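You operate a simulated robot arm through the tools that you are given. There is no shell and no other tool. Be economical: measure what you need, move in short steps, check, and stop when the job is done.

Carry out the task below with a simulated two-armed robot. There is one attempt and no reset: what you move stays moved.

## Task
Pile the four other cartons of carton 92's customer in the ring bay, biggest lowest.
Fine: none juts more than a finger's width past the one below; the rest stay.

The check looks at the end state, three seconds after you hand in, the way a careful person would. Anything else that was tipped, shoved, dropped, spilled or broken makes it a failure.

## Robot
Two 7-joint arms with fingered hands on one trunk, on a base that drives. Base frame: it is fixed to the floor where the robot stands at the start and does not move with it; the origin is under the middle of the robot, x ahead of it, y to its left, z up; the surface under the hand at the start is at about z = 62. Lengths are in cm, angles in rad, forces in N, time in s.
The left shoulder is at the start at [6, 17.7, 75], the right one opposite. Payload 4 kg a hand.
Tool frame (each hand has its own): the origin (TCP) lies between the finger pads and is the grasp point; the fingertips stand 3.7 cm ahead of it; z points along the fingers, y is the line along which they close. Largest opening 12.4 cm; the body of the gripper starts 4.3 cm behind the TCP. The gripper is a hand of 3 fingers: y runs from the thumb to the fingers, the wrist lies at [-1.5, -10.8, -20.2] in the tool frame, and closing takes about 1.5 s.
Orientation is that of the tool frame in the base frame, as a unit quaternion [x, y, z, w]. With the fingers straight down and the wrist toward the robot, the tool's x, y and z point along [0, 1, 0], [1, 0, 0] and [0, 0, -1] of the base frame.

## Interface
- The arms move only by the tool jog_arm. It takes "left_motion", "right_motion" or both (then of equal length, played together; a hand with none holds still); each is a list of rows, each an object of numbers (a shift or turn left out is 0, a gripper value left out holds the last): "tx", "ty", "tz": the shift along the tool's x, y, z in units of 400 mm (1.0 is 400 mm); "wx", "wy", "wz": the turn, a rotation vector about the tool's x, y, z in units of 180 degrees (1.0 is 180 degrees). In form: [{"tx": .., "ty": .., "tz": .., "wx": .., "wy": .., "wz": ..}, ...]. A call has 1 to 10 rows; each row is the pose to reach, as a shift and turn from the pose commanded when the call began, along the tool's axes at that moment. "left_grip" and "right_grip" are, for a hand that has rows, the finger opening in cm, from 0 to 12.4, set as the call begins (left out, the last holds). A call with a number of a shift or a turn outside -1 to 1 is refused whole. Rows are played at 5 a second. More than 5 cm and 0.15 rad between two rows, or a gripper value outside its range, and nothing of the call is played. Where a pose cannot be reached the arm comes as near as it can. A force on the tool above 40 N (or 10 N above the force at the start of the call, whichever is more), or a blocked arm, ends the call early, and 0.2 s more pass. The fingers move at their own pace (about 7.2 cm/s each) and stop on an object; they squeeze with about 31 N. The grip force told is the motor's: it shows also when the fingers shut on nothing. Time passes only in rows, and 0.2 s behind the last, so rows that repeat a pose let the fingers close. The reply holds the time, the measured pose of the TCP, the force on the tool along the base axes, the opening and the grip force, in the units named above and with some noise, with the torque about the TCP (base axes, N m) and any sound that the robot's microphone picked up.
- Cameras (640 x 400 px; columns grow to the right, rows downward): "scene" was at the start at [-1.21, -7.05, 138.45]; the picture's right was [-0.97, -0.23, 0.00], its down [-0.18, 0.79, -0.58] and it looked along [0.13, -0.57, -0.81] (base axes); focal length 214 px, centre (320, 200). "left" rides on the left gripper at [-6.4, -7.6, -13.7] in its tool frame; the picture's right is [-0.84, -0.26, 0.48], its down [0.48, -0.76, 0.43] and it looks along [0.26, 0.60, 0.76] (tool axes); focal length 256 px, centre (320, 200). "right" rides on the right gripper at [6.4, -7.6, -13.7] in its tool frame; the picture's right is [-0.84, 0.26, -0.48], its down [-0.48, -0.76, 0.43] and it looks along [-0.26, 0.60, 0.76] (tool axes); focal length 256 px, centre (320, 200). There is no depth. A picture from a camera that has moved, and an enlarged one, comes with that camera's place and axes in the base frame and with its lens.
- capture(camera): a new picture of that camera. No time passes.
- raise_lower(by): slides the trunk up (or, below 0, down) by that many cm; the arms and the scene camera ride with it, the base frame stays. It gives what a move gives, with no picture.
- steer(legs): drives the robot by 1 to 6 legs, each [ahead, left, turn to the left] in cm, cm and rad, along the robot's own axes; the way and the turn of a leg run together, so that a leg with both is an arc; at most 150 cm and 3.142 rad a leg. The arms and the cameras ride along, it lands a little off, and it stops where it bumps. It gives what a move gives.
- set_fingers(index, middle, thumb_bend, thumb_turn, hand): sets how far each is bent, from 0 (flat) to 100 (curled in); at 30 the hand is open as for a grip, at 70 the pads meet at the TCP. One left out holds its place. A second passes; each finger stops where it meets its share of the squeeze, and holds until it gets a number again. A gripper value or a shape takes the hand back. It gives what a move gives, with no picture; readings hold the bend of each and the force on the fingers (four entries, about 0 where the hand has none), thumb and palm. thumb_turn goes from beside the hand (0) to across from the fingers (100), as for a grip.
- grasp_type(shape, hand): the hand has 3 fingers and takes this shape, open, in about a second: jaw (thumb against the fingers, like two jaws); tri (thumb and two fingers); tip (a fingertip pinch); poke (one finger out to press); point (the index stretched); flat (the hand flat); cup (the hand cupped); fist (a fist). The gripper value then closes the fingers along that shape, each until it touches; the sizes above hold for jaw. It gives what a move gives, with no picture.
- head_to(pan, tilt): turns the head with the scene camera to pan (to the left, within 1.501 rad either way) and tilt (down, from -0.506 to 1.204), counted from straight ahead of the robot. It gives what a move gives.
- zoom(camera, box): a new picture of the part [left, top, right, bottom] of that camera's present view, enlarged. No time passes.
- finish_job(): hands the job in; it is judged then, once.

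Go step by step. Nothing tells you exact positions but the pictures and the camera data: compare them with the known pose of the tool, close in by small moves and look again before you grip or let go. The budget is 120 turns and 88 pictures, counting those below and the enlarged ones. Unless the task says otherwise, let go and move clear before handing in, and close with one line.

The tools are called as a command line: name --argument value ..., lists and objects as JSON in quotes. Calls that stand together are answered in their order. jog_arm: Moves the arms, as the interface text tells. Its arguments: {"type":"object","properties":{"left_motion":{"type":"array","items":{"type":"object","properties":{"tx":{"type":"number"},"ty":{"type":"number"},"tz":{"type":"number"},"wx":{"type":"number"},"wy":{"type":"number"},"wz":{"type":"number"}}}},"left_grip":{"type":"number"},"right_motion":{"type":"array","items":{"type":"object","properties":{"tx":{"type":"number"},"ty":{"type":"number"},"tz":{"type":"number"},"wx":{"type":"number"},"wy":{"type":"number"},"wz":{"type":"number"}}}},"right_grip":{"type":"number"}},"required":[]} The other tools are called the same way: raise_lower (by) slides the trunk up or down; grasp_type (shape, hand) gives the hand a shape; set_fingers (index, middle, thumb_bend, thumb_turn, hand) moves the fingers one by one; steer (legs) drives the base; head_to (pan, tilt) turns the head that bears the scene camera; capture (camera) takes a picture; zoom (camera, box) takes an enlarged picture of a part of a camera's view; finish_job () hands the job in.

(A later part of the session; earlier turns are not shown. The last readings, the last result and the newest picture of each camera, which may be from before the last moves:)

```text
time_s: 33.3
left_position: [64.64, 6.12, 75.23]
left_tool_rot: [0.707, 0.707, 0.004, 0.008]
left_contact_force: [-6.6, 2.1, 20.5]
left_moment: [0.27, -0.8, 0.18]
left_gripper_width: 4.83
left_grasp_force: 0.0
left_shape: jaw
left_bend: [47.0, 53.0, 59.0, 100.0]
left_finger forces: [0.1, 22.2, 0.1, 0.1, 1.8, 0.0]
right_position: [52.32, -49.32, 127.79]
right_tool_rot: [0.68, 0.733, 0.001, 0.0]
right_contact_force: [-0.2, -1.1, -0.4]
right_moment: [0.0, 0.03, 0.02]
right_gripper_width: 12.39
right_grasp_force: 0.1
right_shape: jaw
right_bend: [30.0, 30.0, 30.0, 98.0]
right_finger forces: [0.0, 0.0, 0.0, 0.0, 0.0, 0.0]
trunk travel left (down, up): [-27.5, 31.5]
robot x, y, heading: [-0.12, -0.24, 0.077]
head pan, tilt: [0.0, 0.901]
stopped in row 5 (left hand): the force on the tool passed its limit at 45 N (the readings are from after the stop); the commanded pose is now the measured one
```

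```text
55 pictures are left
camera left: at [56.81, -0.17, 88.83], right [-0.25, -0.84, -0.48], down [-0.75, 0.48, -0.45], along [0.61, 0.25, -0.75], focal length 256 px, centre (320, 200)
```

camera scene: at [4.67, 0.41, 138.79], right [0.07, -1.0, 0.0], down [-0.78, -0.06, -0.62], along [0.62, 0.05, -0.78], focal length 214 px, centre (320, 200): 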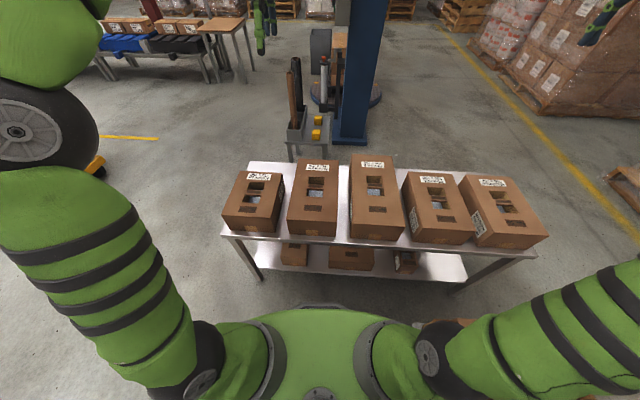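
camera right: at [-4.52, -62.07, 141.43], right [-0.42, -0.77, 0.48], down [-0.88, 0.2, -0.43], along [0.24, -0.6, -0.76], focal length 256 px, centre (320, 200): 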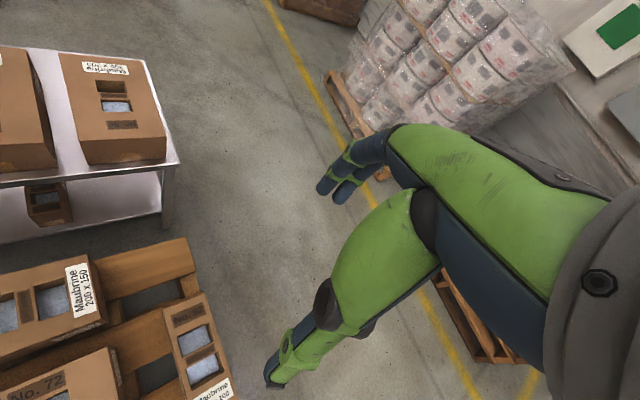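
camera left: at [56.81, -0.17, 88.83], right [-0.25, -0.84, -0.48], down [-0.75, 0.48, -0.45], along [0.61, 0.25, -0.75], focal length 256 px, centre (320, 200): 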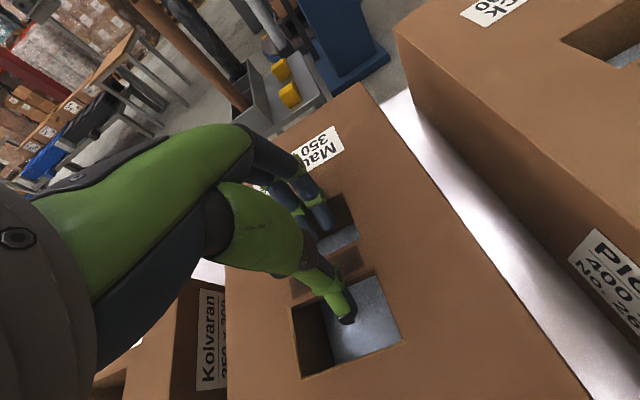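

Still the far rim; bar centre now measures x≈63.7 with the far rim at ≈69.5. I'll lift, move back ~1.1 cm toward the robot and narrow to 4.2.

jog_arm --left_motion '[{"tz": -0.05, "wx": 0.0054, "wy": 0.0018}, {"tx": 0.004, "ty": -0.0285, "tz": -0.08, "wx": 0.0054, "wy": 0.0018}, {"tx": 0.004, "ty": -0.0285, "tz": -0.08, "wx": 0.0054, "wy": 0.0018}]' --left_grip 4.2

jog_arm --left_motion '[{"tz": 0.03}, {"tz": 0.06}, {"tz": 0.08}, {"tz": 0.1}, {"tz": 0.115}, {"tz": 0.13}]'

capture --camera "left"

```text
time_s: 34.1
left_position: [63.12, 6.32, 78.12]
left_tool_rot: [0.707, 0.707, -0.002, -0.004]
left_contact_force: [-0.4, -0.7, -0.2]
left_moment: [-0.04, 0.0, -0.03]
left_gripper_width: 0.0
left_grasp_force: 31.1
left_shape: jaw
left_bend: [70.0, 72.0, 74.0, 100.0]
left_finger forces: [0.0, 0.0, 0.1, 0.0, 0.0, 0.0]
right_position: [52.45, -49.34, 127.86]
right_tool_rot: [0.681, 0.733, 0.0, 0.001]
right_contact_force: [-0.8, 0.7, -0.1]
right_moment: [-0.01, -0.02, 0.02]
right_gripper_width: 12.36
right_grasp_force: 0.0
right_shape: jaw
right_bend: [30.0, 30.0, 30.0, 98.0]
right_finger forces: [0.0, 0.1, 0.1, 0.0, 0.1, 0.1]
trunk travel left (down, up): [-27.5, 31.5]
robot x, y, heading: [0.1, 0.36, 0.075]
head pan, tilt: [0.0, 0.901]
```

```text
time_s: 34.7
left_position: [63.68, 6.14, 76.77]
left_tool_rot: [0.708, 0.706, 0.002, 0.004]
left_contact_force: [-10.1, 3.0, 23.9]
left_moment: [0.18, 0.51, 0.05]
left_gripper_width: 0.0
left_grasp_force: 30.6
left_shape: jaw
left_bend: [70.0, 72.0, 71.0, 100.0]
left_finger forces: [0.1, 0.1, 0.1, 0.0, 42.4, 0.0]
right_position: [52.27, -49.32, 127.77]
right_tool_rot: [0.68, 0.733, 0.0, 0.001]
right_contact_force: [-0.2, -0.5, -0.8]
right_moment: [-0.01, 0.01, 0.0]
right_gripper_width: 12.36
right_grasp_force: 0.2
right_shape: jaw
right_bend: [30.0, 30.0, 30.0, 98.0]
right_finger forces: [0.0, 0.0, 0.0, 0.0, 0.0, 0.1]
trunk travel left (down, up): [-27.5, 31.5]
robot x, y, heading: [-0.15, 0.47, 0.07]
head pan, tilt: [0.0, 0.901]
stopped in row 3 (left hand): the force on the tool passed its limit at 49 N (the readings are from after the stop); the commanded pose is now the measured one
```

```text
54 pictures are left
camera left: at [55.95, -0.21, 90.25], right [-0.25, -0.84, -0.48], down [-0.76, 0.48, -0.44], along [0.6, 0.25, -0.76], focal length 256 px, centre (320, 200)
```

left: 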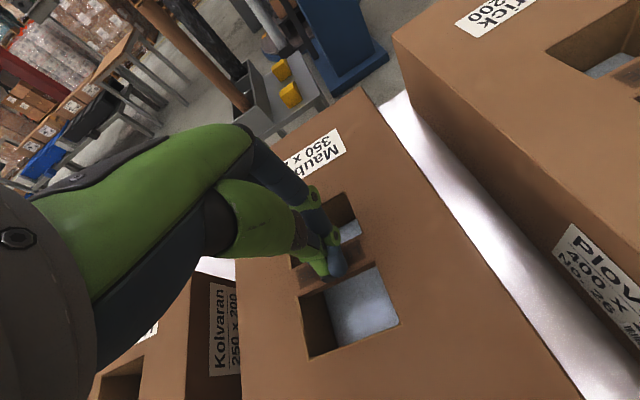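

A value of 4.2 made the hand close fully, and the closed tips met the bar at about x=63.1, z≈73 (useful fix). I'll lift, reopen to 4.9 and centre at x≈63.1.

jog_arm --left_motion '[{"tz": -0.03, "wx": 0.003, "wy": 0.001}, {"ty": -0.014, "tz": -0.06, "wx": 0.003, "wy": 0.001}, {"ty": -0.014, "tz": -0.06, "wx": 0.003, "wy": 0.001}, {"ty": -0.014, "tz": -0.06, "wx": 0.003, "wy": 0.001}, {"ty": -0.014, "tz": -0.06, "wx": 0.003, "wy": 0.001}]' --left_grip 4.9

capture --camera "left"

```text
time_s: 35.9
left_position: [63.17, 6.16, 78.79]
left_tool_rot: [0.708, 0.706, -0.002, -0.002]
left_contact_force: [1.0, 0.4, 0.5]
left_moment: [0.0, -0.01, -0.01]
left_gripper_width: 4.86
left_grasp_force: 0.1
left_shape: jaw
left_bend: [47.0, 50.0, 59.0, 100.0]
left_finger forces: [0.1, 0.0, 0.1, 0.0, 0.0, 0.0]
right_position: [52.52, -49.46, 127.81]
right_tool_rot: [0.68, 0.733, 0.0, 0.0]
right_contact_force: [-0.7, 1.0, 0.4]
right_moment: [0.02, 0.02, 0.02]
right_gripper_width: 12.37
right_grasp_force: 0.1
right_shape: jaw
right_bend: [30.0, 30.0, 30.0, 98.0]
right_finger forces: [0.0, 0.0, 0.0, 0.0, 0.1, 0.1]
trunk travel left (down, up): [-27.5, 31.5]
robot x, y, heading: [-0.0, 0.02, 0.076]
head pan, tilt: [0.0, 0.901]
```

```text
53 pictures are left
camera left: at [55.6, -0.24, 92.49], right [-0.26, -0.84, -0.48], down [-0.76, 0.48, -0.43], along [0.59, 0.26, -0.76], focal length 256 px, centre (320, 200)
```

left: 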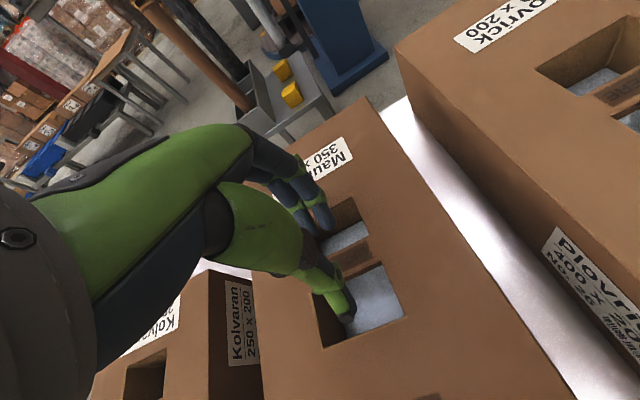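

jog_arm --left_motion '[{"tz": 0.03}, {"tz": 0.06}, {"tz": 0.08}, {"tz": 0.1}, {"tz": 0.115}, {"tz": 0.13}]'

capture --camera "left"

```text
time_s: 37.3
left_position: [62.96, 6.17, 73.53]
left_tool_rot: [0.708, 0.706, -0.002, -0.002]
left_contact_force: [-2.1, 0.0, 3.1]
left_moment: [0.01, -0.19, 0.02]
left_gripper_width: 4.79
left_grasp_force: 0.0
left_shape: jaw
left_bend: [47.0, 51.0, 59.0, 100.0]
left_finger forces: [0.0, 3.9, 0.0, 0.1, 0.1, 0.0]
right_position: [52.41, -49.37, 127.79]
right_tool_rot: [0.681, 0.733, 0.0, -0.001]
right_contact_force: [0.6, 0.4, -0.3]
right_moment: [0.05, 0.02, -0.02]
right_gripper_width: 12.38
right_grasp_force: 0.0
right_shape: jaw
right_bend: [30.0, 30.0, 30.0, 98.0]
right_finger forces: [0.2, 0.0, 0.0, 0.0, 0.0, 0.0]
trunk travel left (down, up): [-27.5, 31.5]
robot x, y, heading: [0.1, -0.07, 0.073]
head pan, tilt: [0.0, 0.901]
```

```text
52 pictures are left
camera left: at [55.48, -0.22, 87.24], right [-0.26, -0.84, -0.48], down [-0.76, 0.48, -0.43], along [0.59, 0.25, -0.76], focal length 256 px, centre (320, 200)
```

left: 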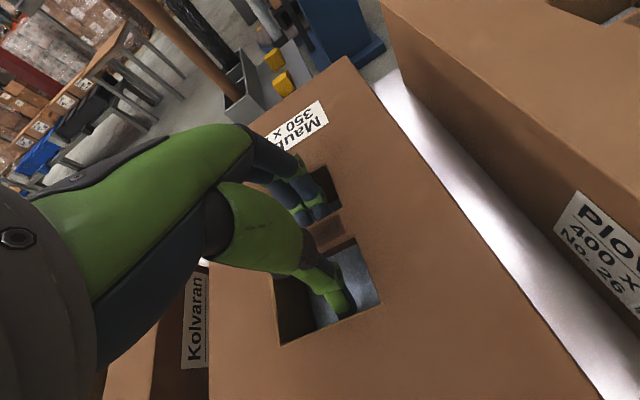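

The fingers are in both holes at last. Close on the bar.

jog_arm --left_motion '[{"tz": 0.012}, {"tz": 0.012}, {"tz": 0.012}, {"tz": 0.012}, {"tz": 0.012}, {"tz": 0.012}, {"tz": 0.012}, {"tz": 0.012}]' --left_grip 0

jog_arm --left_motion '[{"tz": -0.02}, {"tz": -0.05}, {"tz": -0.08}, {"tz": -0.1}]'

capture --camera "left"

```text
time_s: 39.1
left_position: [63.11, 6.19, 73.12]
left_tool_rot: [0.708, 0.707, -0.004, -0.002]
left_contact_force: [0.1, -0.4, 0.4]
left_moment: [-0.04, -0.13, 0.06]
left_gripper_width: 1.2
left_grasp_force: 31.1
left_shape: jaw
left_bend: [65.0, 63.0, 67.0, 100.0]
left_finger forces: [30.5, 2.9, 0.0, 0.0, 35.5, 0.0]
right_position: [52.47, -49.39, 127.84]
right_tool_rot: [0.681, 0.732, 0.0, -0.001]
right_contact_force: [0.5, 0.3, 0.5]
right_moment: [0.03, 0.0, -0.01]
right_gripper_width: 12.36
right_grasp_force: 0.1
right_shape: jaw
right_bend: [30.0, 30.0, 30.0, 98.0]
right_finger forces: [0.1, 0.1, 0.0, 0.1, 0.1, 0.0]
trunk travel left (down, up): [-27.5, 31.5]
robot x, y, heading: [0.09, 0.36, 0.078]
head pan, tilt: [0.0, 0.901]
```

```text
time_s: 40.1
left_position: [63.07, 5.97, 76.96]
left_tool_rot: [0.707, 0.707, -0.002, -0.001]
left_contact_force: [-0.2, 0.2, -5.7]
left_moment: [-0.05, 0.06, 0.0]
left_gripper_width: 1.06
left_grasp_force: 30.8
left_shape: jaw
left_bend: [65.0, 63.0, 67.0, 100.0]
left_finger forces: [31.9, 5.9, 0.0, 0.0, 36.7, 0.0]
right_position: [52.5, -49.24, 127.81]
right_tool_rot: [0.681, 0.733, -0.001, -0.001]
right_contact_force: [0.2, -0.2, -0.4]
right_moment: [-0.02, 0.02, 0.01]
right_gripper_width: 12.36
right_grasp_force: 0.0
right_shape: jaw
right_bend: [30.0, 30.0, 30.0, 98.0]
right_finger forces: [0.0, 0.1, 0.0, 0.0, 0.0, 0.0]
trunk travel left (down, up): [-27.5, 31.5]
robot x, y, heading: [-0.33, 0.18, 0.081]
head pan, tilt: [0.0, 0.901]
```

```text
51 pictures are left
camera left: at [55.51, -0.29, 90.7], right [-0.26, -0.84, -0.48], down [-0.76, 0.48, -0.43], along [0.59, 0.25, -0.76], focal length 256 px, centre (320, 200)
```

left: 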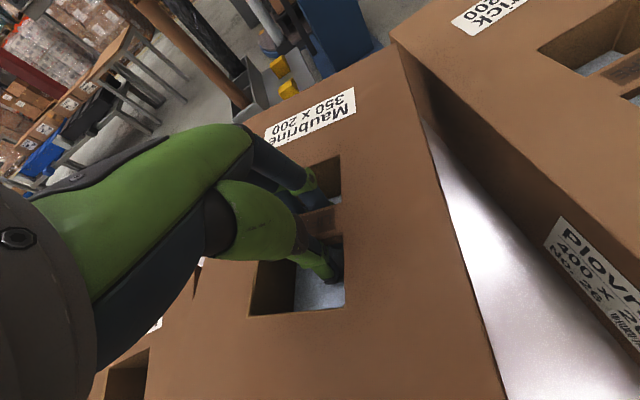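

The carton is light and held, but it swung about 0.25 rad clockwise about the bar, nearly reaching its neighbour. I'll turn it back before lifting further.

jog_arm --left_motion '[{"wz": -0.02}, {"wz": -0.04}, {"wz": -0.06}, {"wz": -0.08}]'

capture --camera "left"

zoom --camera "scene" --box '[210, 120, 420, 270]'

```text
time_s: 41.1
left_position: [63.09, 6.06, 76.91]
left_tool_rot: [0.614, 0.789, -0.002, -0.003]
left_contact_force: [0.4, -0.1, -5.5]
left_moment: [-0.04, 0.07, -0.01]
left_gripper_width: 1.02
left_grasp_force: 30.4
left_shape: jaw
left_bend: [65.0, 62.0, 67.0, 100.0]
left_finger forces: [31.8, 6.2, 0.0, 0.1, 36.8, 0.0]
right_position: [52.45, -49.34, 127.74]
right_tool_rot: [0.681, 0.733, 0.0, -0.001]
right_contact_force: [0.0, 0.5, 1.2]
right_moment: [0.0, 0.01, -0.01]
right_gripper_width: 12.39
right_grasp_force: 0.0
right_shape: jaw
right_bend: [30.0, 30.0, 30.0, 98.0]
right_finger forces: [0.1, 0.0, 0.0, 0.0, 0.1, 0.0]
trunk travel left (down, up): [-27.5, 31.5]
robot x, y, heading: [-0.19, -0.13, 0.074]
head pan, tilt: [0.0, 0.901]
```

```text
50 pictures are left
camera left: at [57.41, -1.98, 90.67], right [-0.04, -0.87, -0.48], down [-0.86, 0.28, -0.43], along [0.51, 0.4, -0.76], focal length 256 px, centre (320, 200)
```

left: 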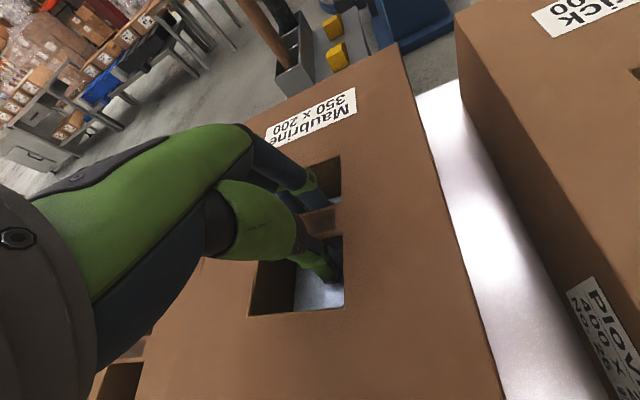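

```text
2.67 times, centred on (315, 195) of scene
camera zoom: at [4.68, 0.4, 138.79], right [0.07, -1.0, 0.0], down [-0.78, -0.06, -0.62], along [0.62, 0.05, -0.78], focal length 572 px, centre (333, 213)
```

zoom: 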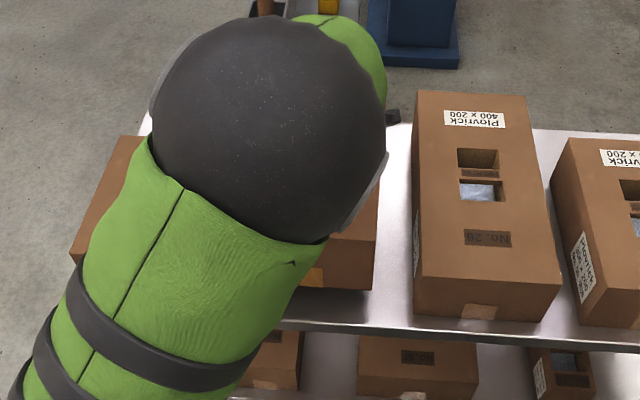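

It is straight again and the neighbour hasn't moved. Lift high, then swing round to the left over open floor to face the ring bay.

jog_arm --left_motion '[{"tz": -0.1}, {"tz": -0.2}, {"tz": -0.3}, {"tz": -0.4}, {"tz": -0.5}, {"tz": -0.6}, {"tz": -0.7}]'

steer --legs '[[0, 0, 1.5], [0, 0, 1.5]]'

head_to --pan 0.1 --tilt 0.9

capture --camera "scene"

capture --camera "left"

```text
time_s: 42.7
left_position: [63.4, 6.35, 105.09]
left_tool_rot: [0.613, 0.79, -0.002, -0.004]
left_contact_force: [-0.1, -0.1, -5.6]
left_moment: [-0.01, 0.11, 0.01]
left_gripper_width: 1.05
left_grasp_force: 31.0
left_shape: jaw
left_bend: [65.0, 62.0, 67.0, 100.0]
left_finger forces: [32.4, 6.0, 0.0, 0.0, 36.8, 0.1]
right_position: [52.56, -49.32, 127.71]
right_tool_rot: [0.681, 0.732, -0.001, -0.001]
right_contact_force: [0.1, -0.3, 0.7]
right_moment: [-0.05, 0.01, 0.0]
right_gripper_width: 12.38
right_grasp_force: 0.0
right_shape: jaw
right_bend: [30.0, 30.0, 30.0, 98.0]
right_finger forces: [0.0, 0.1, 0.0, 0.0, 0.0, 0.1]
trunk travel left (down, up): [-27.5, 31.5]
robot x, y, heading: [0.06, -0.22, 0.072]
head pan, tilt: [0.0, 0.901]
```

```text
time_s: 50.5
left_position: [-63.85, 1.41, 105.1]
left_tool_rot: [0.752, -0.659, 0.002, -0.001]
left_contact_force: [-0.1, 0.7, -5.4]
left_moment: [0.02, -0.08, -0.02]
left_gripper_width: 0.97
left_grasp_force: 31.3
left_shape: jaw
left_bend: [65.0, 62.0, 74.0, 100.0]
left_finger forces: [31.6, 5.2, 0.0, 0.0, 35.5, 0.0]
right_position: [-46.35, 55.4, 127.75]
right_tool_rot: [-0.691, 0.723, -0.001, 0.001]
right_contact_force: [-0.2, -0.3, 0.3]
right_moment: [0.01, 0.02, -0.04]
right_gripper_width: 12.39
right_grasp_force: 0.0
right_shape: jaw
right_bend: [30.0, 30.0, 30.0, 98.0]
right_finger forces: [0.0, 0.1, 0.0, 0.1, 0.1, 0.1]
trunk travel left (down, up): [-27.5, 31.5]
robot x, y, heading: [0.01, 0.01, 3.1]
head pan, tilt: [0.0, 0.901]
```

```text
time_s: 51.2
left_position: [-63.8, 1.47, 105.0]
left_tool_rot: [0.752, -0.659, 0.003, -0.002]
left_contact_force: [-0.6, 0.2, -5.4]
left_moment: [0.01, -0.08, 0.01]
left_gripper_width: 0.99
left_grasp_force: 30.9
left_shape: jaw
left_bend: [65.0, 62.0, 74.0, 100.0]
left_finger forces: [31.5, 5.3, 0.0, 0.0, 35.6, 0.0]
right_position: [-46.27, 55.3, 127.68]
right_tool_rot: [-0.691, 0.723, 0.0, 0.001]
right_contact_force: [-0.4, -0.4, 0.2]
right_moment: [0.02, 0.02, 0.04]
right_gripper_width: 12.37
right_grasp_force: 0.0
right_shape: jaw
right_bend: [30.0, 30.0, 30.0, 98.0]
right_finger forces: [0.1, 0.0, 0.0, 0.0, 0.0, 0.0]
trunk travel left (down, up): [-27.5, 31.5]
robot x, y, heading: [-0.28, -0.06, 3.099]
head pan, tilt: [0.099, 0.901]
```

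```text
48 pictures are left
camera scene: at [-4.5, -0.45, 138.79], right [-0.05, 1.0, 0.0], down [0.78, 0.04, -0.62], along [-0.62, -0.03, -0.78], focal length 214 px, centre (320, 200)
```

scene: 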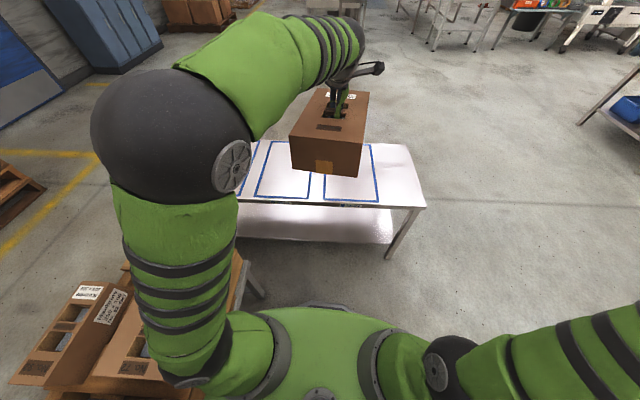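

```text
47 pictures are left
camera left: at [-57.18, 8.77, 118.72], right [0.15, 0.86, -0.48], down [0.82, -0.38, -0.43], along [-0.55, -0.33, -0.76], focal length 256 px, centre (320, 200)
```

left: 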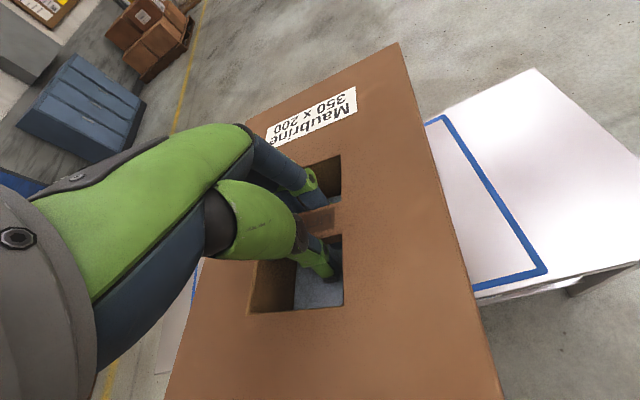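

Facing the bay with the carton held. I'll move over the ring bay centre and take out the 0.15 rad yaw error.

jog_arm --left_motion '[{"tx": 0.069, "ty": 0.088, "wz": -0.007}, {"tx": 0.138, "ty": 0.176, "wz": -0.014}, {"tx": 0.207, "ty": 0.264, "wz": -0.021}, {"tx": 0.276, "ty": 0.352, "wz": -0.028}, {"tx": 0.345, "ty": 0.44, "wz": -0.035}, {"tx": 0.414, "ty": 0.528, "wz": -0.042}, {"tx": 0.483, "ty": 0.616, "wz": -0.05}]'

capture --camera "scene"

capture --camera "left"

```text
time_s: 52.8
left_position: [-85.76, -20.99, 105.03]
left_tool_rot: [0.801, -0.599, 0.004, -0.002]
left_contact_force: [-0.3, 0.0, -4.6]
left_moment: [0.05, -0.12, -0.03]
left_gripper_width: 0.95
left_grasp_force: 30.9
left_shape: jaw
left_bend: [65.0, 62.0, 74.0, 100.0]
left_finger forces: [31.5, 6.4, 0.0, 0.0, 36.3, 0.1]
right_position: [-46.43, 55.34, 127.8]
right_tool_rot: [-0.691, 0.723, 0.0, 0.001]
right_contact_force: [0.3, 0.4, -1.4]
right_moment: [0.02, -0.01, -0.04]
right_gripper_width: 12.37
right_grasp_force: 0.1
right_shape: jaw
right_bend: [30.0, 30.0, 30.0, 98.0]
right_finger forces: [0.0, 0.0, 0.0, 0.0, 0.1, 0.0]
trunk travel left (down, up): [-27.5, 31.5]
robot x, y, heading: [0.06, -0.2, 3.096]
head pan, tilt: [0.099, 0.901]
```

```text
46 pictures are left
camera scene: at [-4.61, -0.52, 138.78], right [-0.06, 1.0, 0.0], down [0.78, 0.04, -0.62], along [-0.62, -0.03, -0.78], focal length 214 px, centre (320, 200)
```

scene: 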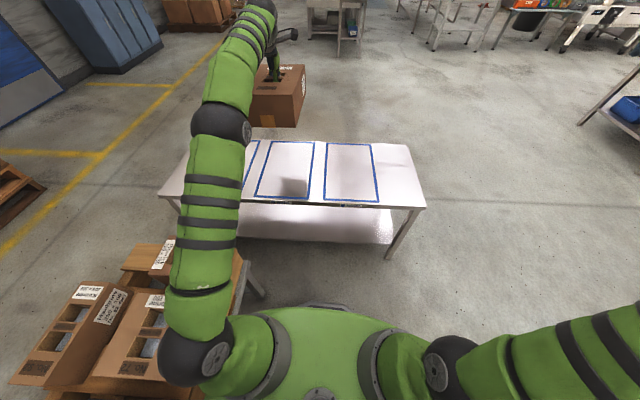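

```text
45 pictures are left
camera left: at [-80.43, -12.79, 118.61], right [0.01, 0.88, -0.48], down [0.87, -0.25, -0.43], along [-0.49, -0.42, -0.76], focal length 256 px, centre (320, 200)
```

left: 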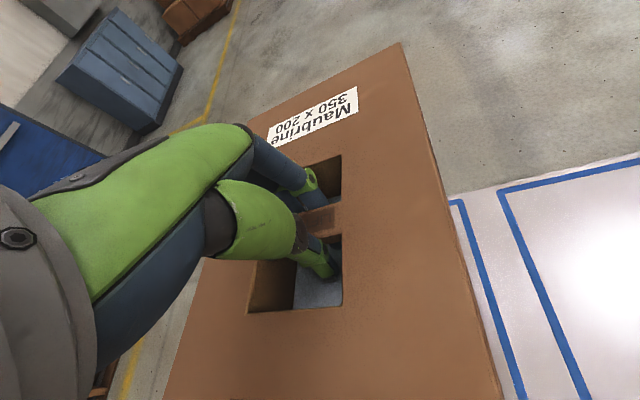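

Yaw is now square to the bay. Small centring shift (−2 x, +0.7 y) and descend to just above the surface.

jog_arm --left_motion '[{"tx": -0.031, "ty": 0.043, "tz": 0.06}, {"tx": -0.031, "ty": 0.043, "tz": 0.17}, {"tx": -0.031, "ty": 0.043, "tz": 0.28}, {"tx": -0.031, "ty": 0.043, "tz": 0.39}, {"tx": -0.031, "ty": 0.043, "tz": 0.5}, {"tx": -0.031, "ty": 0.043, "tz": 0.61}, {"tx": -0.031, "ty": 0.043, "tz": 0.7}]'

capture --camera "scene"

capture --camera "left"

```text
time_s: 54.4
left_position: [-87.55, -20.38, 76.91]
left_tool_rot: [0.801, -0.598, 0.004, -0.001]
left_contact_force: [0.7, -0.6, -5.1]
left_moment: [0.04, -0.07, 0.05]
left_gripper_width: 0.97
left_grasp_force: 31.7
left_shape: jaw
left_bend: [65.0, 62.0, 74.0, 100.0]
left_finger forces: [31.3, 5.4, 0.1, 0.0, 35.6, 0.0]
right_position: [-46.3, 55.25, 127.73]
right_tool_rot: [-0.692, 0.722, 0.0, 0.0]
right_contact_force: [0.4, 0.3, 0.3]
right_moment: [0.0, 0.03, -0.02]
right_gripper_width: 12.35
right_grasp_force: 0.0
right_shape: jaw
right_bend: [30.0, 30.0, 30.0, 98.0]
right_finger forces: [0.1, 0.0, 0.0, 0.1, 0.0, 0.0]
trunk travel left (down, up): [-27.5, 31.5]
robot x, y, heading: [0.09, 0.16, 3.093]
head pan, tilt: [0.099, 0.901]
```

```text
44 pictures are left
camera scene: at [-4.54, -0.47, 138.79], right [-0.05, 1.0, 0.0], down [0.78, 0.04, -0.62], along [-0.62, -0.03, -0.78], focal length 214 px, centre (320, 200)
```

scene: 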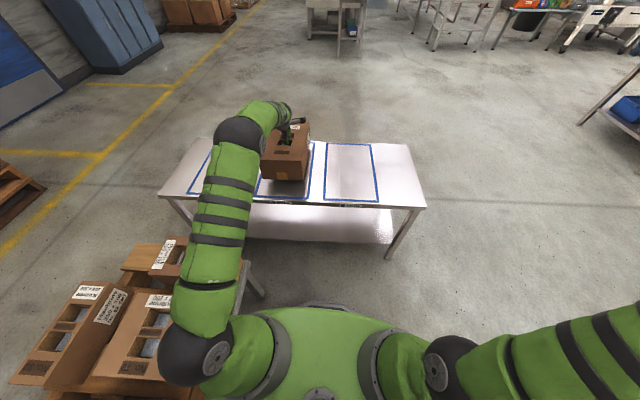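

```text
43 pictures are left
camera left: at [-82.18, -12.07, 90.56], right [0.01, 0.88, -0.48], down [0.87, -0.25, -0.43], along [-0.49, -0.42, -0.76], focal length 256 px, centre (320, 200)
```

left: 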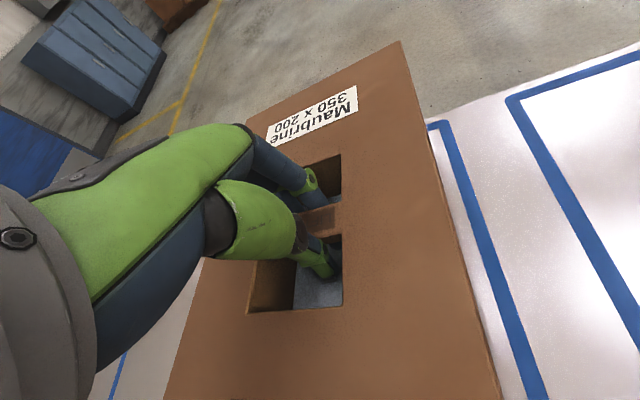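

zoom --camera "scene" --box '[230, 110, 340, 220]'

```text
3.64 times, centred on (285, 165) of scene
camera zoom: at [-4.54, -0.47, 138.79], right [-0.05, 1.0, 0.0], down [0.78, 0.04, -0.62], along [-0.62, -0.03, -0.78], focal length 780 px, centre (447, 327)
```

zoom: 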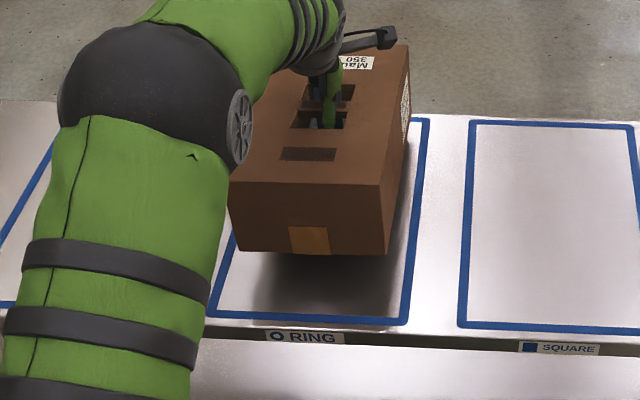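

The ring bay spans x −66.5…−108.5. The carton hangs slightly nose-down and about 2 cm too far back, so I'll correct both and lower to touch.

jog_arm --left_motion '[{"tx": 0.014, "ty": -0.048, "tz": 0.01, "wx": -0.0153, "wy": -0.0045}, {"tx": 0.014, "ty": -0.048, "tz": 0.03, "wx": -0.0153, "wy": -0.0045}, {"tx": 0.014, "ty": -0.048, "tz": 0.05, "wx": -0.0153, "wy": -0.0045}, {"tx": 0.014, "ty": -0.048, "tz": 0.07, "wx": -0.0153, "wy": -0.0045}, {"tx": 0.014, "ty": -0.048, "tz": 0.085, "wx": -0.0153, "wy": -0.0045}, {"tx": 0.014, "ty": -0.048, "tz": 0.095, "wx": -0.0153, "wy": -0.0045}]'

zoom --camera "scene" --box '[230, 110, 340, 220]'

```text
time_s: 55.8
left_position: [-85.48, -20.39, 73.15]
left_tool_rot: [0.801, -0.598, -0.017, 0.014]
left_contact_force: [0.0, -0.4, -4.4]
left_moment: [0.0, 0.01, 0.02]
left_gripper_width: 0.94
left_grasp_force: 31.0
left_shape: jaw
left_bend: [65.0, 62.0, 74.0, 100.0]
left_finger forces: [31.3, 4.6, 0.0, 0.1, 36.0, 0.0]
right_position: [-46.37, 55.26, 127.8]
right_tool_rot: [-0.691, 0.723, -0.001, 0.001]
right_contact_force: [0.3, 0.1, 0.6]
right_moment: [0.0, 0.01, 0.0]
right_gripper_width: 12.38
right_grasp_force: 0.2
right_shape: jaw
right_bend: [30.0, 30.0, 30.0, 98.0]
right_finger forces: [0.0, 0.0, 0.1, 0.0, 0.1, 0.0]
trunk travel left (down, up): [-27.5, 31.5]
robot x, y, heading: [0.31, 0.11, 3.104]
head pan, tilt: [0.099, 0.901]
```

```text
3.64 times, centred on (285, 165) of scene
camera zoom: at [-4.51, -0.47, 138.79], right [-0.05, 1.0, 0.0], down [0.78, 0.04, -0.62], along [-0.62, -0.03, -0.78], focal length 780 px, centre (447, 327)
```

zoom: 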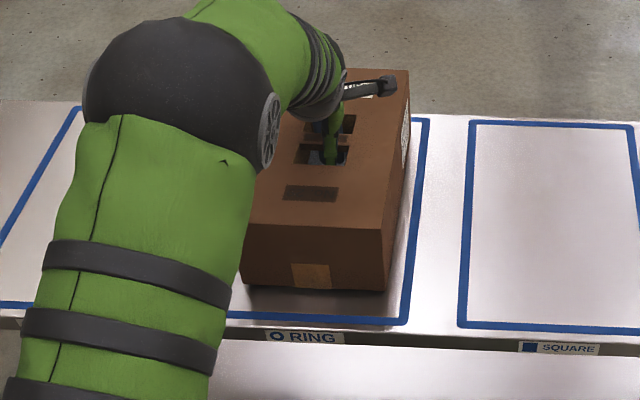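

jog_arm --left_motion '[{"tz": 0.012}, {"tz": 0.024}, {"tz": 0.036}, {"tz": 0.048}, {"tz": 0.06}]'

```text
time_s: 56.7
left_position: [-85.95, -20.08, 72.56]
left_tool_rot: [0.8, -0.599, -0.025, 0.018]
left_contact_force: [6.4, -0.6, 18.4]
left_moment: [0.02, 0.2, 0.07]
left_gripper_width: 0.95
left_grasp_force: 30.6
left_shape: jaw
left_bend: [66.0, 63.0, 74.0, 100.0]
left_finger forces: [30.6, 4.0, 0.1, 0.0, 42.4, 0.0]
right_position: [-46.26, 55.22, 127.64]
right_tool_rot: [-0.692, 0.722, -0.001, 0.0]
right_contact_force: [0.6, -0.1, 0.7]
right_moment: [0.01, -0.03, -0.04]
right_gripper_width: 12.39
right_grasp_force: 0.0
right_shape: jaw
right_bend: [30.0, 30.0, 30.0, 98.0]
right_finger forces: [0.1, 0.1, 0.0, 0.0, 0.0, 0.0]
trunk travel left (down, up): [-27.5, 31.5]
robot x, y, heading: [0.06, 0.12, 3.098]
head pan, tilt: [0.099, 0.901]
stopped in row 4 (left hand): the force on the tool passed its limit at 43 N (the readings are from after the stop); the commanded pose is now the measured one
```

Touchdown. Open to the width that fit the holes and withdraw straight up.

jog_arm --left_motion '[{"tz": -0.005}, {"tz": -0.005}, {"tz": -0.005}, {"tz": -0.005}, {"tz": -0.005}, {"tz": -0.005}]' --left_grip 4.9

jog_arm --left_motion '[{"tz": -0.03}, {"tz": -0.06}, {"tz": -0.1}, {"tz": -0.2}, {"tz": -0.3}, {"tz": -0.4}]'

capture --camera "left"

zoom --camera "scene" --box '[230, 110, 340, 220]'

```text
time_s: 58.1
left_position: [-85.86, -20.09, 72.34]
left_tool_rot: [0.801, -0.598, -0.021, 0.016]
left_contact_force: [-2.2, -0.2, 1.3]
left_moment: [0.01, 0.04, 0.0]
left_gripper_width: 4.72
left_grasp_force: 0.0
left_shape: jaw
left_bend: [47.0, 50.0, 60.0, 100.0]
left_finger forces: [0.1, 0.0, 0.1, 0.0, 2.2, 0.0]
right_position: [-46.32, 55.3, 127.78]
right_tool_rot: [-0.691, 0.723, -0.001, 0.001]
right_contact_force: [-0.3, -0.5, 0.1]
right_moment: [0.0, -0.02, 0.0]
right_gripper_width: 12.38
right_grasp_force: 0.1
right_shape: jaw
right_bend: [30.0, 30.0, 30.0, 98.0]
right_finger forces: [0.0, 0.0, 0.0, 0.0, 0.0, 0.0]
trunk travel left (down, up): [-27.5, 31.5]
robot x, y, heading: [-0.05, 0.03, 3.1]
head pan, tilt: [0.099, 0.901]
```

```text
time_s: 59.5
left_position: [-84.85, -20.17, 88.18]
left_tool_rot: [0.801, -0.599, -0.021, 0.016]
left_contact_force: [1.0, 0.7, 0.3]
left_moment: [-0.01, -0.03, -0.01]
left_gripper_width: 4.89
left_grasp_force: 0.1
left_shape: jaw
left_bend: [47.0, 50.0, 59.0, 100.0]
left_finger forces: [0.0, 0.1, 0.1, 0.0, 0.0, 0.0]
right_position: [-46.25, 55.32, 127.83]
right_tool_rot: [-0.691, 0.723, 0.0, 0.0]
right_contact_force: [0.3, -0.5, 0.1]
right_moment: [0.03, -0.03, -0.04]
right_gripper_width: 12.38
right_grasp_force: 0.0
right_shape: jaw
right_bend: [30.0, 30.0, 30.0, 98.0]
right_finger forces: [0.0, 0.1, 0.0, 0.0, 0.0, 0.0]
trunk travel left (down, up): [-27.5, 31.5]
robot x, y, heading: [-0.37, 0.03, 3.098]
head pan, tilt: [0.099, 0.901]
```

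```text
40 pictures are left
camera left: at [-78.6, -11.87, 101.52], right [-0.02, 0.88, -0.48], down [0.84, -0.25, -0.48], along [-0.54, -0.41, -0.73], focal length 256 px, centre (320, 200)
```

left: 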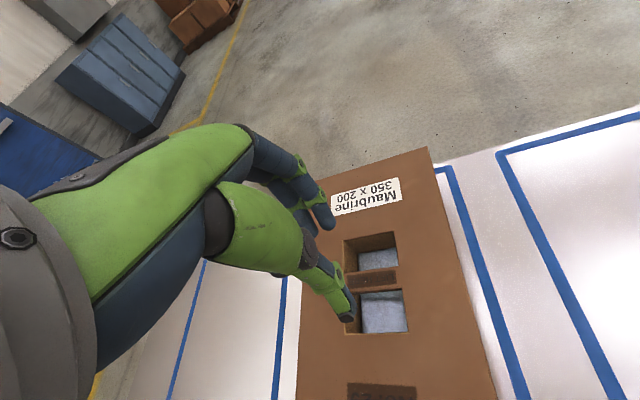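

```text
3.64 times, centred on (285, 165) of scene
camera zoom: at [-4.43, -0.47, 138.78], right [-0.06, 1.0, 0.0], down [0.78, 0.04, -0.62], along [-0.62, -0.03, -0.78], focal length 780 px, centre (447, 327)
```

zoom: 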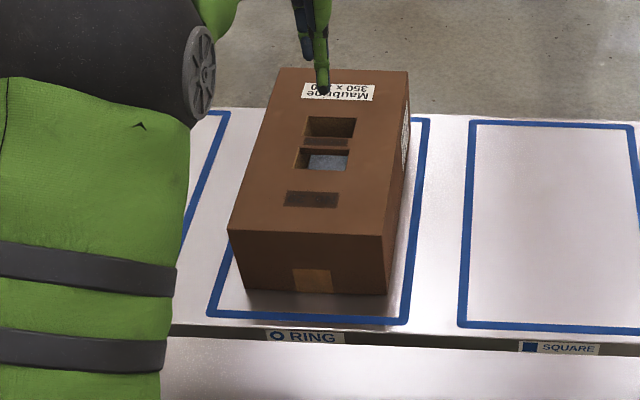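

Carton 29 sits centred in the ring bay: centre ≈(−87, −20.6), top z≈73. Next is No. 56 (300 x 200) at about (61, −67). I'll raise, square the tool, and turn on to heading ≈ −1.1 with the left hand.

jog_arm --left_motion '[{"tz": -0.1, "wx": 0.008, "wy": 0.002}, {"tz": -0.2, "wx": 0.016, "wy": 0.0046}, {"tz": -0.3, "wx": 0.016, "wy": 0.0046}, {"tz": -0.4, "wx": 0.016, "wy": 0.0046}, {"tz": -0.45, "wx": 0.016, "wy": 0.0046}]'

steer --legs '[[0, 0, 1.02], [0, 0, 1.02]]'

head_to --pan 0.25 --tilt 0.9

capture --camera "scene"

```text
time_s: 60.7
left_position: [-83.79, -20.16, 106.28]
left_tool_rot: [0.801, -0.599, -0.001, 0.001]
left_contact_force: [0.3, -0.1, 0.2]
left_moment: [0.01, -0.02, -0.01]
left_gripper_width: 4.88
left_grasp_force: 0.0
left_shape: jaw
left_bend: [47.0, 50.0, 59.0, 100.0]
left_finger forces: [0.0, 0.0, 0.0, 0.0, 0.1, 0.0]
right_position: [-46.22, 55.25, 127.83]
right_tool_rot: [-0.691, 0.723, 0.0, 0.001]
right_contact_force: [-0.6, 0.2, -0.5]
right_moment: [-0.01, 0.03, 0.0]
right_gripper_width: 12.35
right_grasp_force: 0.1
right_shape: jaw
right_bend: [30.0, 30.0, 30.0, 98.0]
right_finger forces: [0.1, 0.0, 0.1, 0.1, 0.1, 0.1]
trunk travel left (down, up): [-27.5, 31.5]
robot x, y, heading: [0.07, 0.34, 3.099]
head pan, tilt: [0.099, 0.901]
```

```text
time_s: 66.2
left_position: [53.93, -67.09, 106.36]
left_tool_rot: [0.935, 0.356, 0.0, 0.002]
left_contact_force: [0.1, 0.3, 0.1]
left_moment: [-0.01, -0.01, -0.03]
left_gripper_width: 4.88
left_grasp_force: 0.2
left_shape: jaw
left_bend: [47.0, 50.0, 59.0, 100.0]
left_finger forces: [0.0, 0.1, 0.1, 0.0, 0.0, 0.0]
right_position: [-30.27, -65.45, 127.78]
right_tool_rot: [0.981, 0.196, -0.001, -0.001]
right_contact_force: [0.3, 0.1, -0.6]
right_moment: [-0.02, -0.01, 0.03]
right_gripper_width: 12.36
right_grasp_force: 0.0
right_shape: jaw
right_bend: [30.0, 30.0, 30.0, 98.0]
right_finger forces: [0.0, 0.1, 0.1, 0.0, 0.0, 0.0]
trunk travel left (down, up): [-27.5, 31.5]
robot x, y, heading: [0.06, 0.01, -1.175]
head pan, tilt: [0.099, 0.901]
```

```text
time_s: 66.9
left_position: [53.85, -67.04, 106.16]
left_tool_rot: [0.935, 0.355, 0.0, 0.001]
left_contact_force: [0.0, -0.1, 0.4]
left_moment: [0.0, 0.0, 0.01]
left_gripper_width: 4.87
left_grasp_force: 0.1
left_shape: jaw
left_bend: [47.0, 50.0, 59.0, 100.0]
left_finger forces: [0.0, 0.1, 0.0, 0.0, 0.1, 0.0]
right_position: [-30.36, -65.43, 127.73]
right_tool_rot: [0.981, 0.196, 0.0, -0.001]
right_contact_force: [0.1, -0.7, 0.3]
right_moment: [0.04, 0.01, 0.03]
right_gripper_width: 12.35
right_grasp_force: 0.0
right_shape: jaw
right_bend: [30.0, 30.0, 30.0, 98.0]
right_finger forces: [0.0, 0.0, 0.1, 0.0, 0.1, 0.0]
trunk travel left (down, up): [-27.5, 31.5]
robot x, y, heading: [-0.23, -0.15, -1.174]
head pan, tilt: [0.25, 0.901]
```

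```text
38 pictures are left
camera scene: at [3.5, -3.21, 138.79], right [-0.8, -0.6, 0.0], down [-0.47, 0.63, -0.62], along [0.37, -0.5, -0.78], focal length 214 px, centre (320, 200)
```

scene: 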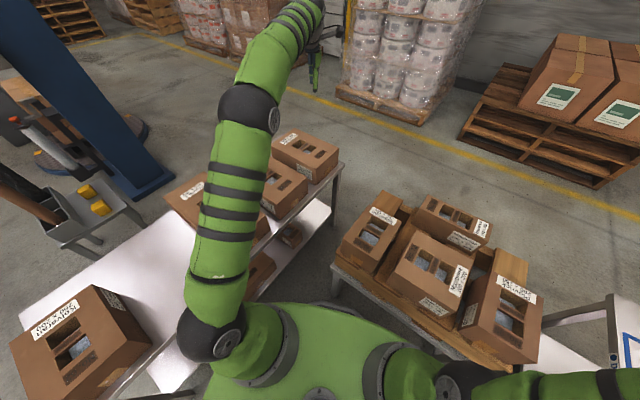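

jog_arm --left_motion '[{"tx": 0.02, "ty": 0.017, "tz": 0.07, "wz": -0.0448}, {"tx": 0.04, "ty": 0.034, "tz": 0.14, "wz": -0.0896}, {"tx": 0.06, "ty": 0.05, "tz": 0.21, "wz": -0.1344}, {"tx": 0.08, "ty": 0.067, "tz": 0.28, "wz": -0.1792}, {"tx": 0.1, "ty": 0.084, "tz": 0.35, "wz": -0.224}, {"tx": 0.118, "ty": 0.097, "tz": 0.42, "wz": -0.269}]'

capture --camera "left"

zoom --camera "scene" --box '[240, 60, 360, 220]'

zoom --camera "scene" --box '[320, 170, 560, 390]'

```text
time_s: 68.3
left_position: [59.97, -66.79, 89.28]
left_tool_rot: [0.706, 0.709, -0.001, 0.002]
left_contact_force: [0.0, -0.1, 0.1]
left_moment: [-0.01, -0.01, -0.02]
left_gripper_width: 4.89
left_grasp_force: 0.0
left_shape: jaw
left_bend: [47.0, 50.0, 59.0, 100.0]
left_finger forces: [0.0, 0.1, 0.1, 0.1, 0.1, 0.0]
right_position: [-30.22, -65.42, 127.67]
right_tool_rot: [0.98, 0.197, 0.0, -0.001]
right_contact_force: [-0.1, -1.0, -0.1]
right_moment: [0.02, 0.01, 0.02]
right_gripper_width: 12.37
right_grasp_force: 0.0
right_shape: jaw
right_bend: [30.0, 30.0, 30.0, 98.0]
right_finger forces: [0.0, 0.1, 0.1, 0.0, 0.0, 0.0]
trunk travel left (down, up): [-27.5, 31.5]
robot x, y, heading: [-0.14, -0.05, -1.171]
head pan, tilt: [0.25, 0.901]
```

```text
37 pictures are left
camera left: at [52.38, -73.16, 103.02], right [-0.25, -0.84, -0.48], down [-0.76, 0.48, -0.44], along [0.6, 0.25, -0.76], focal length 256 px, centre (320, 200)
```

left: 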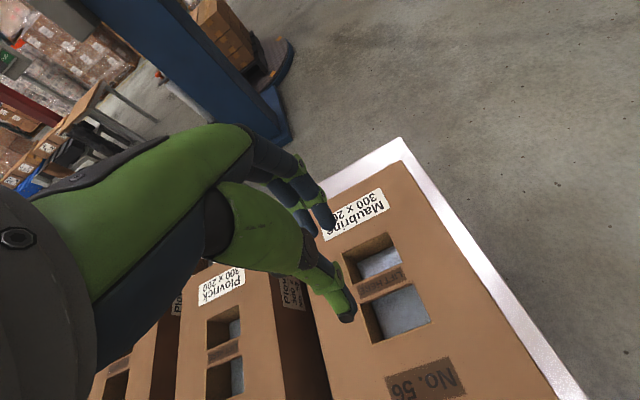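

```text
2.50 times, centred on (300, 140) of scene
camera zoom: at [3.52, -3.23, 138.79], right [-0.8, -0.6, 0.0], down [-0.47, 0.63, -0.62], along [0.37, -0.5, -0.78], focal length 536 px, centre (370, 350)
```

zoom: 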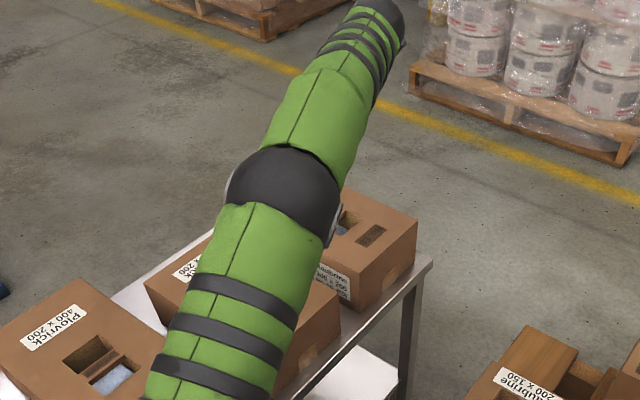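

```text
1.82 times, centred on (440, 280) of scene
camera zoom: at [3.52, -3.23, 138.79], right [-0.8, -0.6, 0.0], down [-0.47, 0.63, -0.62], along [0.37, -0.5, -0.78], focal length 390 px, centre (102, 54)
```

zoom: 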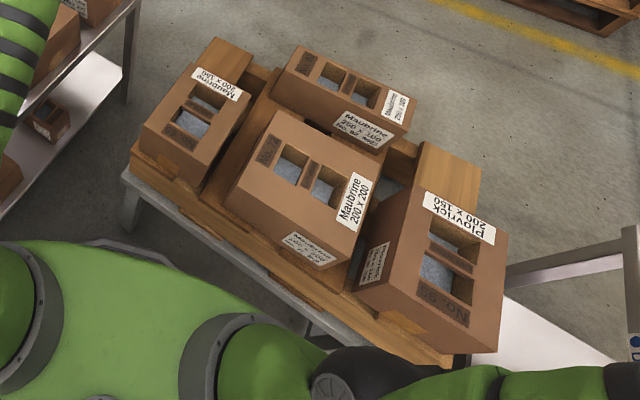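

The left-hand view puts 56's bar at ≈(61.4, −66.7) and square to the table. Descend into its holes with the offset that worked before.

jog_arm --left_motion '[{"tx": -0.008, "ty": 0.013, "tz": 0.1}, {"tx": -0.008, "ty": 0.013, "tz": 0.2}, {"tx": -0.008, "ty": 0.013, "tz": 0.27}, {"tx": -0.008, "ty": 0.013, "tz": 0.31}, {"tx": -0.008, "ty": 0.013, "tz": 0.34}, {"tx": -0.008, "ty": 0.013, "tz": 0.37}, {"tx": -0.008, "ty": 0.013, "tz": 0.4}]'

capture --camera "left"

```text
time_s: 69.9
left_position: [60.57, -67.38, 73.5]
left_tool_rot: [0.707, 0.708, -0.001, 0.001]
left_contact_force: [-1.8, -0.2, 0.3]
left_moment: [0.0, -0.01, 0.01]
left_gripper_width: 4.84
left_grasp_force: 0.1
left_shape: jaw
left_bend: [47.0, 51.0, 59.0, 100.0]
left_finger forces: [0.0, 1.8, 0.0, 0.1, 0.0, 0.1]
right_position: [-30.34, -65.38, 127.83]
right_tool_rot: [0.981, 0.196, 0.0, -0.001]
right_contact_force: [0.1, 0.0, 0.3]
right_moment: [-0.02, -0.02, -0.03]
right_gripper_width: 12.36
right_grasp_force: 0.0
right_shape: jaw
right_bend: [30.0, 30.0, 30.0, 98.0]
right_finger forces: [0.0, 0.0, 0.0, 0.0, 0.0, 0.0]
trunk travel left (down, up): [-27.5, 31.5]
robot x, y, heading: [-0.05, 0.13, -1.179]
head pan, tilt: [0.25, 0.901]
```

```text
34 pictures are left
camera left: at [53.0, -73.7, 86.95], right [-0.26, -0.84, -0.48], down [-0.76, 0.48, -0.44], along [0.6, 0.25, -0.76], focal length 256 px, centre (320, 200)
```

left: 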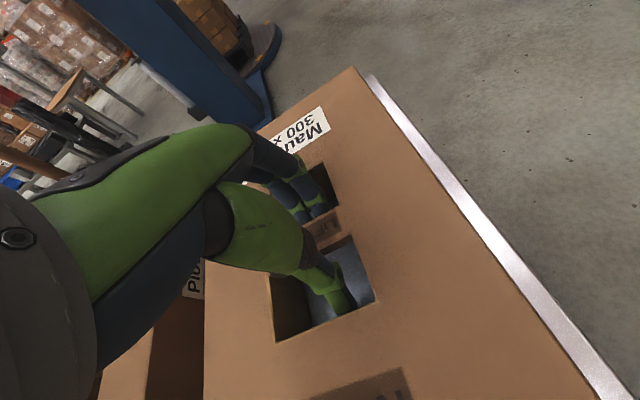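

jog_arm --left_motion '[{"tz": 0.01}, {"tz": 0.01}, {"tz": 0.01}, {"tz": 0.01}, {"tz": 0.01}, {"tz": 0.01}, {"tz": 0.01}, {"tz": 0.01}]' --left_grip 0

jog_arm --left_motion '[{"tz": -0.02}, {"tz": -0.06}, {"tz": -0.14}, {"tz": -0.24}, {"tz": -0.34}, {"tz": -0.44}, {"tz": -0.54}, {"tz": -0.64}, {"tz": -0.74}, {"tz": -0.84}]'

capture --camera "left"

```text
time_s: 71.7
left_position: [60.72, -67.44, 72.78]
left_tool_rot: [0.707, 0.707, -0.001, 0.001]
left_contact_force: [0.4, 0.8, 0.0]
left_moment: [-0.08, -0.11, 0.12]
left_gripper_width: 1.17
left_grasp_force: 30.7
left_shape: jaw
left_bend: [64.0, 74.0, 67.0, 100.0]
left_finger forces: [30.4, 2.0, 0.1, 0.0, 34.5, 0.0]
right_position: [-30.26, -65.38, 127.81]
right_tool_rot: [0.98, 0.197, -0.001, 0.0]
right_contact_force: [0.6, 0.2, -0.1]
right_moment: [-0.03, 0.01, 0.01]
right_gripper_width: 12.39
right_grasp_force: 0.1
right_shape: jaw
right_bend: [30.0, 30.0, 30.0, 98.0]
right_finger forces: [0.0, 0.0, 0.0, 0.0, 0.1, 0.1]
trunk travel left (down, up): [-27.5, 31.5]
robot x, y, heading: [0.45, 0.08, -1.175]
head pan, tilt: [0.25, 0.901]
```

```text
time_s: 73.9
left_position: [59.52, -63.25, 104.17]
left_tool_rot: [0.707, 0.707, -0.001, 0.001]
left_contact_force: [-0.2, 0.7, -5.7]
left_moment: [0.0, 0.06, -0.02]
left_gripper_width: 1.05
left_grasp_force: 30.9
left_shape: jaw
left_bend: [64.0, 62.0, 74.0, 100.0]
left_finger forces: [31.8, 4.8, 0.1, 0.1, 36.0, 0.1]
left hand out of reach, approached as far as the arm can: row 8, 9, 10
right_position: [-30.23, -65.41, 127.85]
right_tool_rot: [0.981, 0.196, 0.001, -0.001]
right_contact_force: [-0.2, -0.2, 0.0]
right_moment: [-0.03, -0.02, -0.02]
right_gripper_width: 12.37
right_grasp_force: 0.0
right_shape: jaw
right_bend: [30.0, 30.0, 30.0, 98.0]
right_finger forces: [0.0, 0.0, 0.0, 0.1, 0.1, 0.1]
trunk travel left (down, up): [-27.5, 31.5]
robot x, y, heading: [0.02, -0.02, -1.178]
head pan, tilt: [0.25, 0.901]
```

```text
33 pictures are left
camera left: at [51.99, -69.59, 117.88], right [-0.26, -0.84, -0.48], down [-0.76, 0.48, -0.44], along [0.6, 0.25, -0.76], focal length 256 px, centre (320, 200)
```

left: 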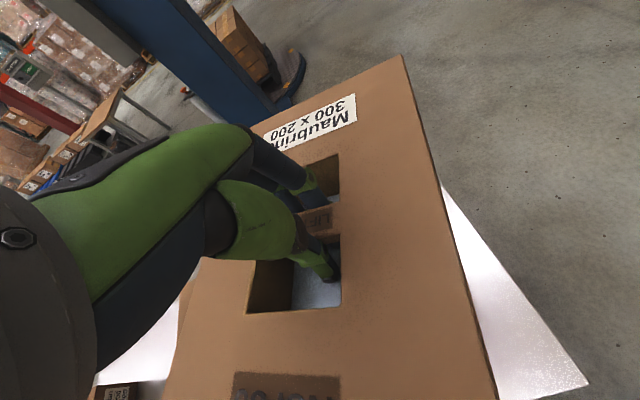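

Lifted cleanly with the same small swing. Turn right over the pallet, high up, to face the bay.

steer --legs '[[0, 0, -0.98], [0, 0, -0.98]]'

head_to --pan 0.2 --tilt 0.9

```text
time_s: 79.3
left_position: [-81.43, -30.39, 104.26]
left_tool_rot: [0.98, -0.198, -0.001, 0.0]
left_contact_force: [0.0, -0.3, -4.9]
left_moment: [0.12, -0.02, 0.02]
left_gripper_width: 1.04
left_grasp_force: 31.1
left_shape: jaw
left_bend: [64.0, 62.0, 74.0, 100.0]
left_finger forces: [31.2, 4.3, 0.0, 0.0, 34.8, 0.0]
right_position: [-48.6, 53.42, 127.82]
right_tool_rot: [-0.706, 0.708, -0.001, 0.001]
right_contact_force: [-0.4, -0.4, -0.2]
right_moment: [0.0, 0.01, 0.01]
right_gripper_width: 12.35
right_grasp_force: 0.1
right_shape: jaw
right_bend: [30.0, 30.0, 30.0, 98.0]
right_finger forces: [0.0, 0.0, 0.0, 0.1, 0.1, 0.0]
trunk travel left (down, up): [-27.5, 31.5]
robot x, y, heading: [0.27, 0.32, 3.137]
head pan, tilt: [0.25, 0.901]
```

```text
time_s: 80.0
left_position: [-81.4, -30.37, 104.27]
left_tool_rot: [0.98, -0.197, -0.002, 0.0]
left_contact_force: [0.1, -0.2, -4.8]
left_moment: [0.1, 0.0, 0.0]
left_gripper_width: 1.05
left_grasp_force: 31.3
left_shape: jaw
left_bend: [64.0, 62.0, 74.0, 100.0]
left_finger forces: [31.2, 4.2, 0.0, 0.0, 34.7, 0.0]
right_position: [-48.58, 53.32, 127.81]
right_tool_rot: [-0.705, 0.709, -0.001, 0.001]
right_contact_force: [0.2, -0.7, 0.0]
right_moment: [-0.01, 0.02, 0.03]
right_gripper_width: 12.37
right_grasp_force: 0.1
right_shape: jaw
right_bend: [30.0, 30.0, 30.0, 98.0]
right_finger forces: [0.1, 0.1, 0.0, 0.1, 0.0, 0.0]
trunk travel left (down, up): [-27.5, 31.5]
robot x, y, heading: [-0.1, 0.25, 3.139]
head pan, tilt: [0.201, 0.901]
```

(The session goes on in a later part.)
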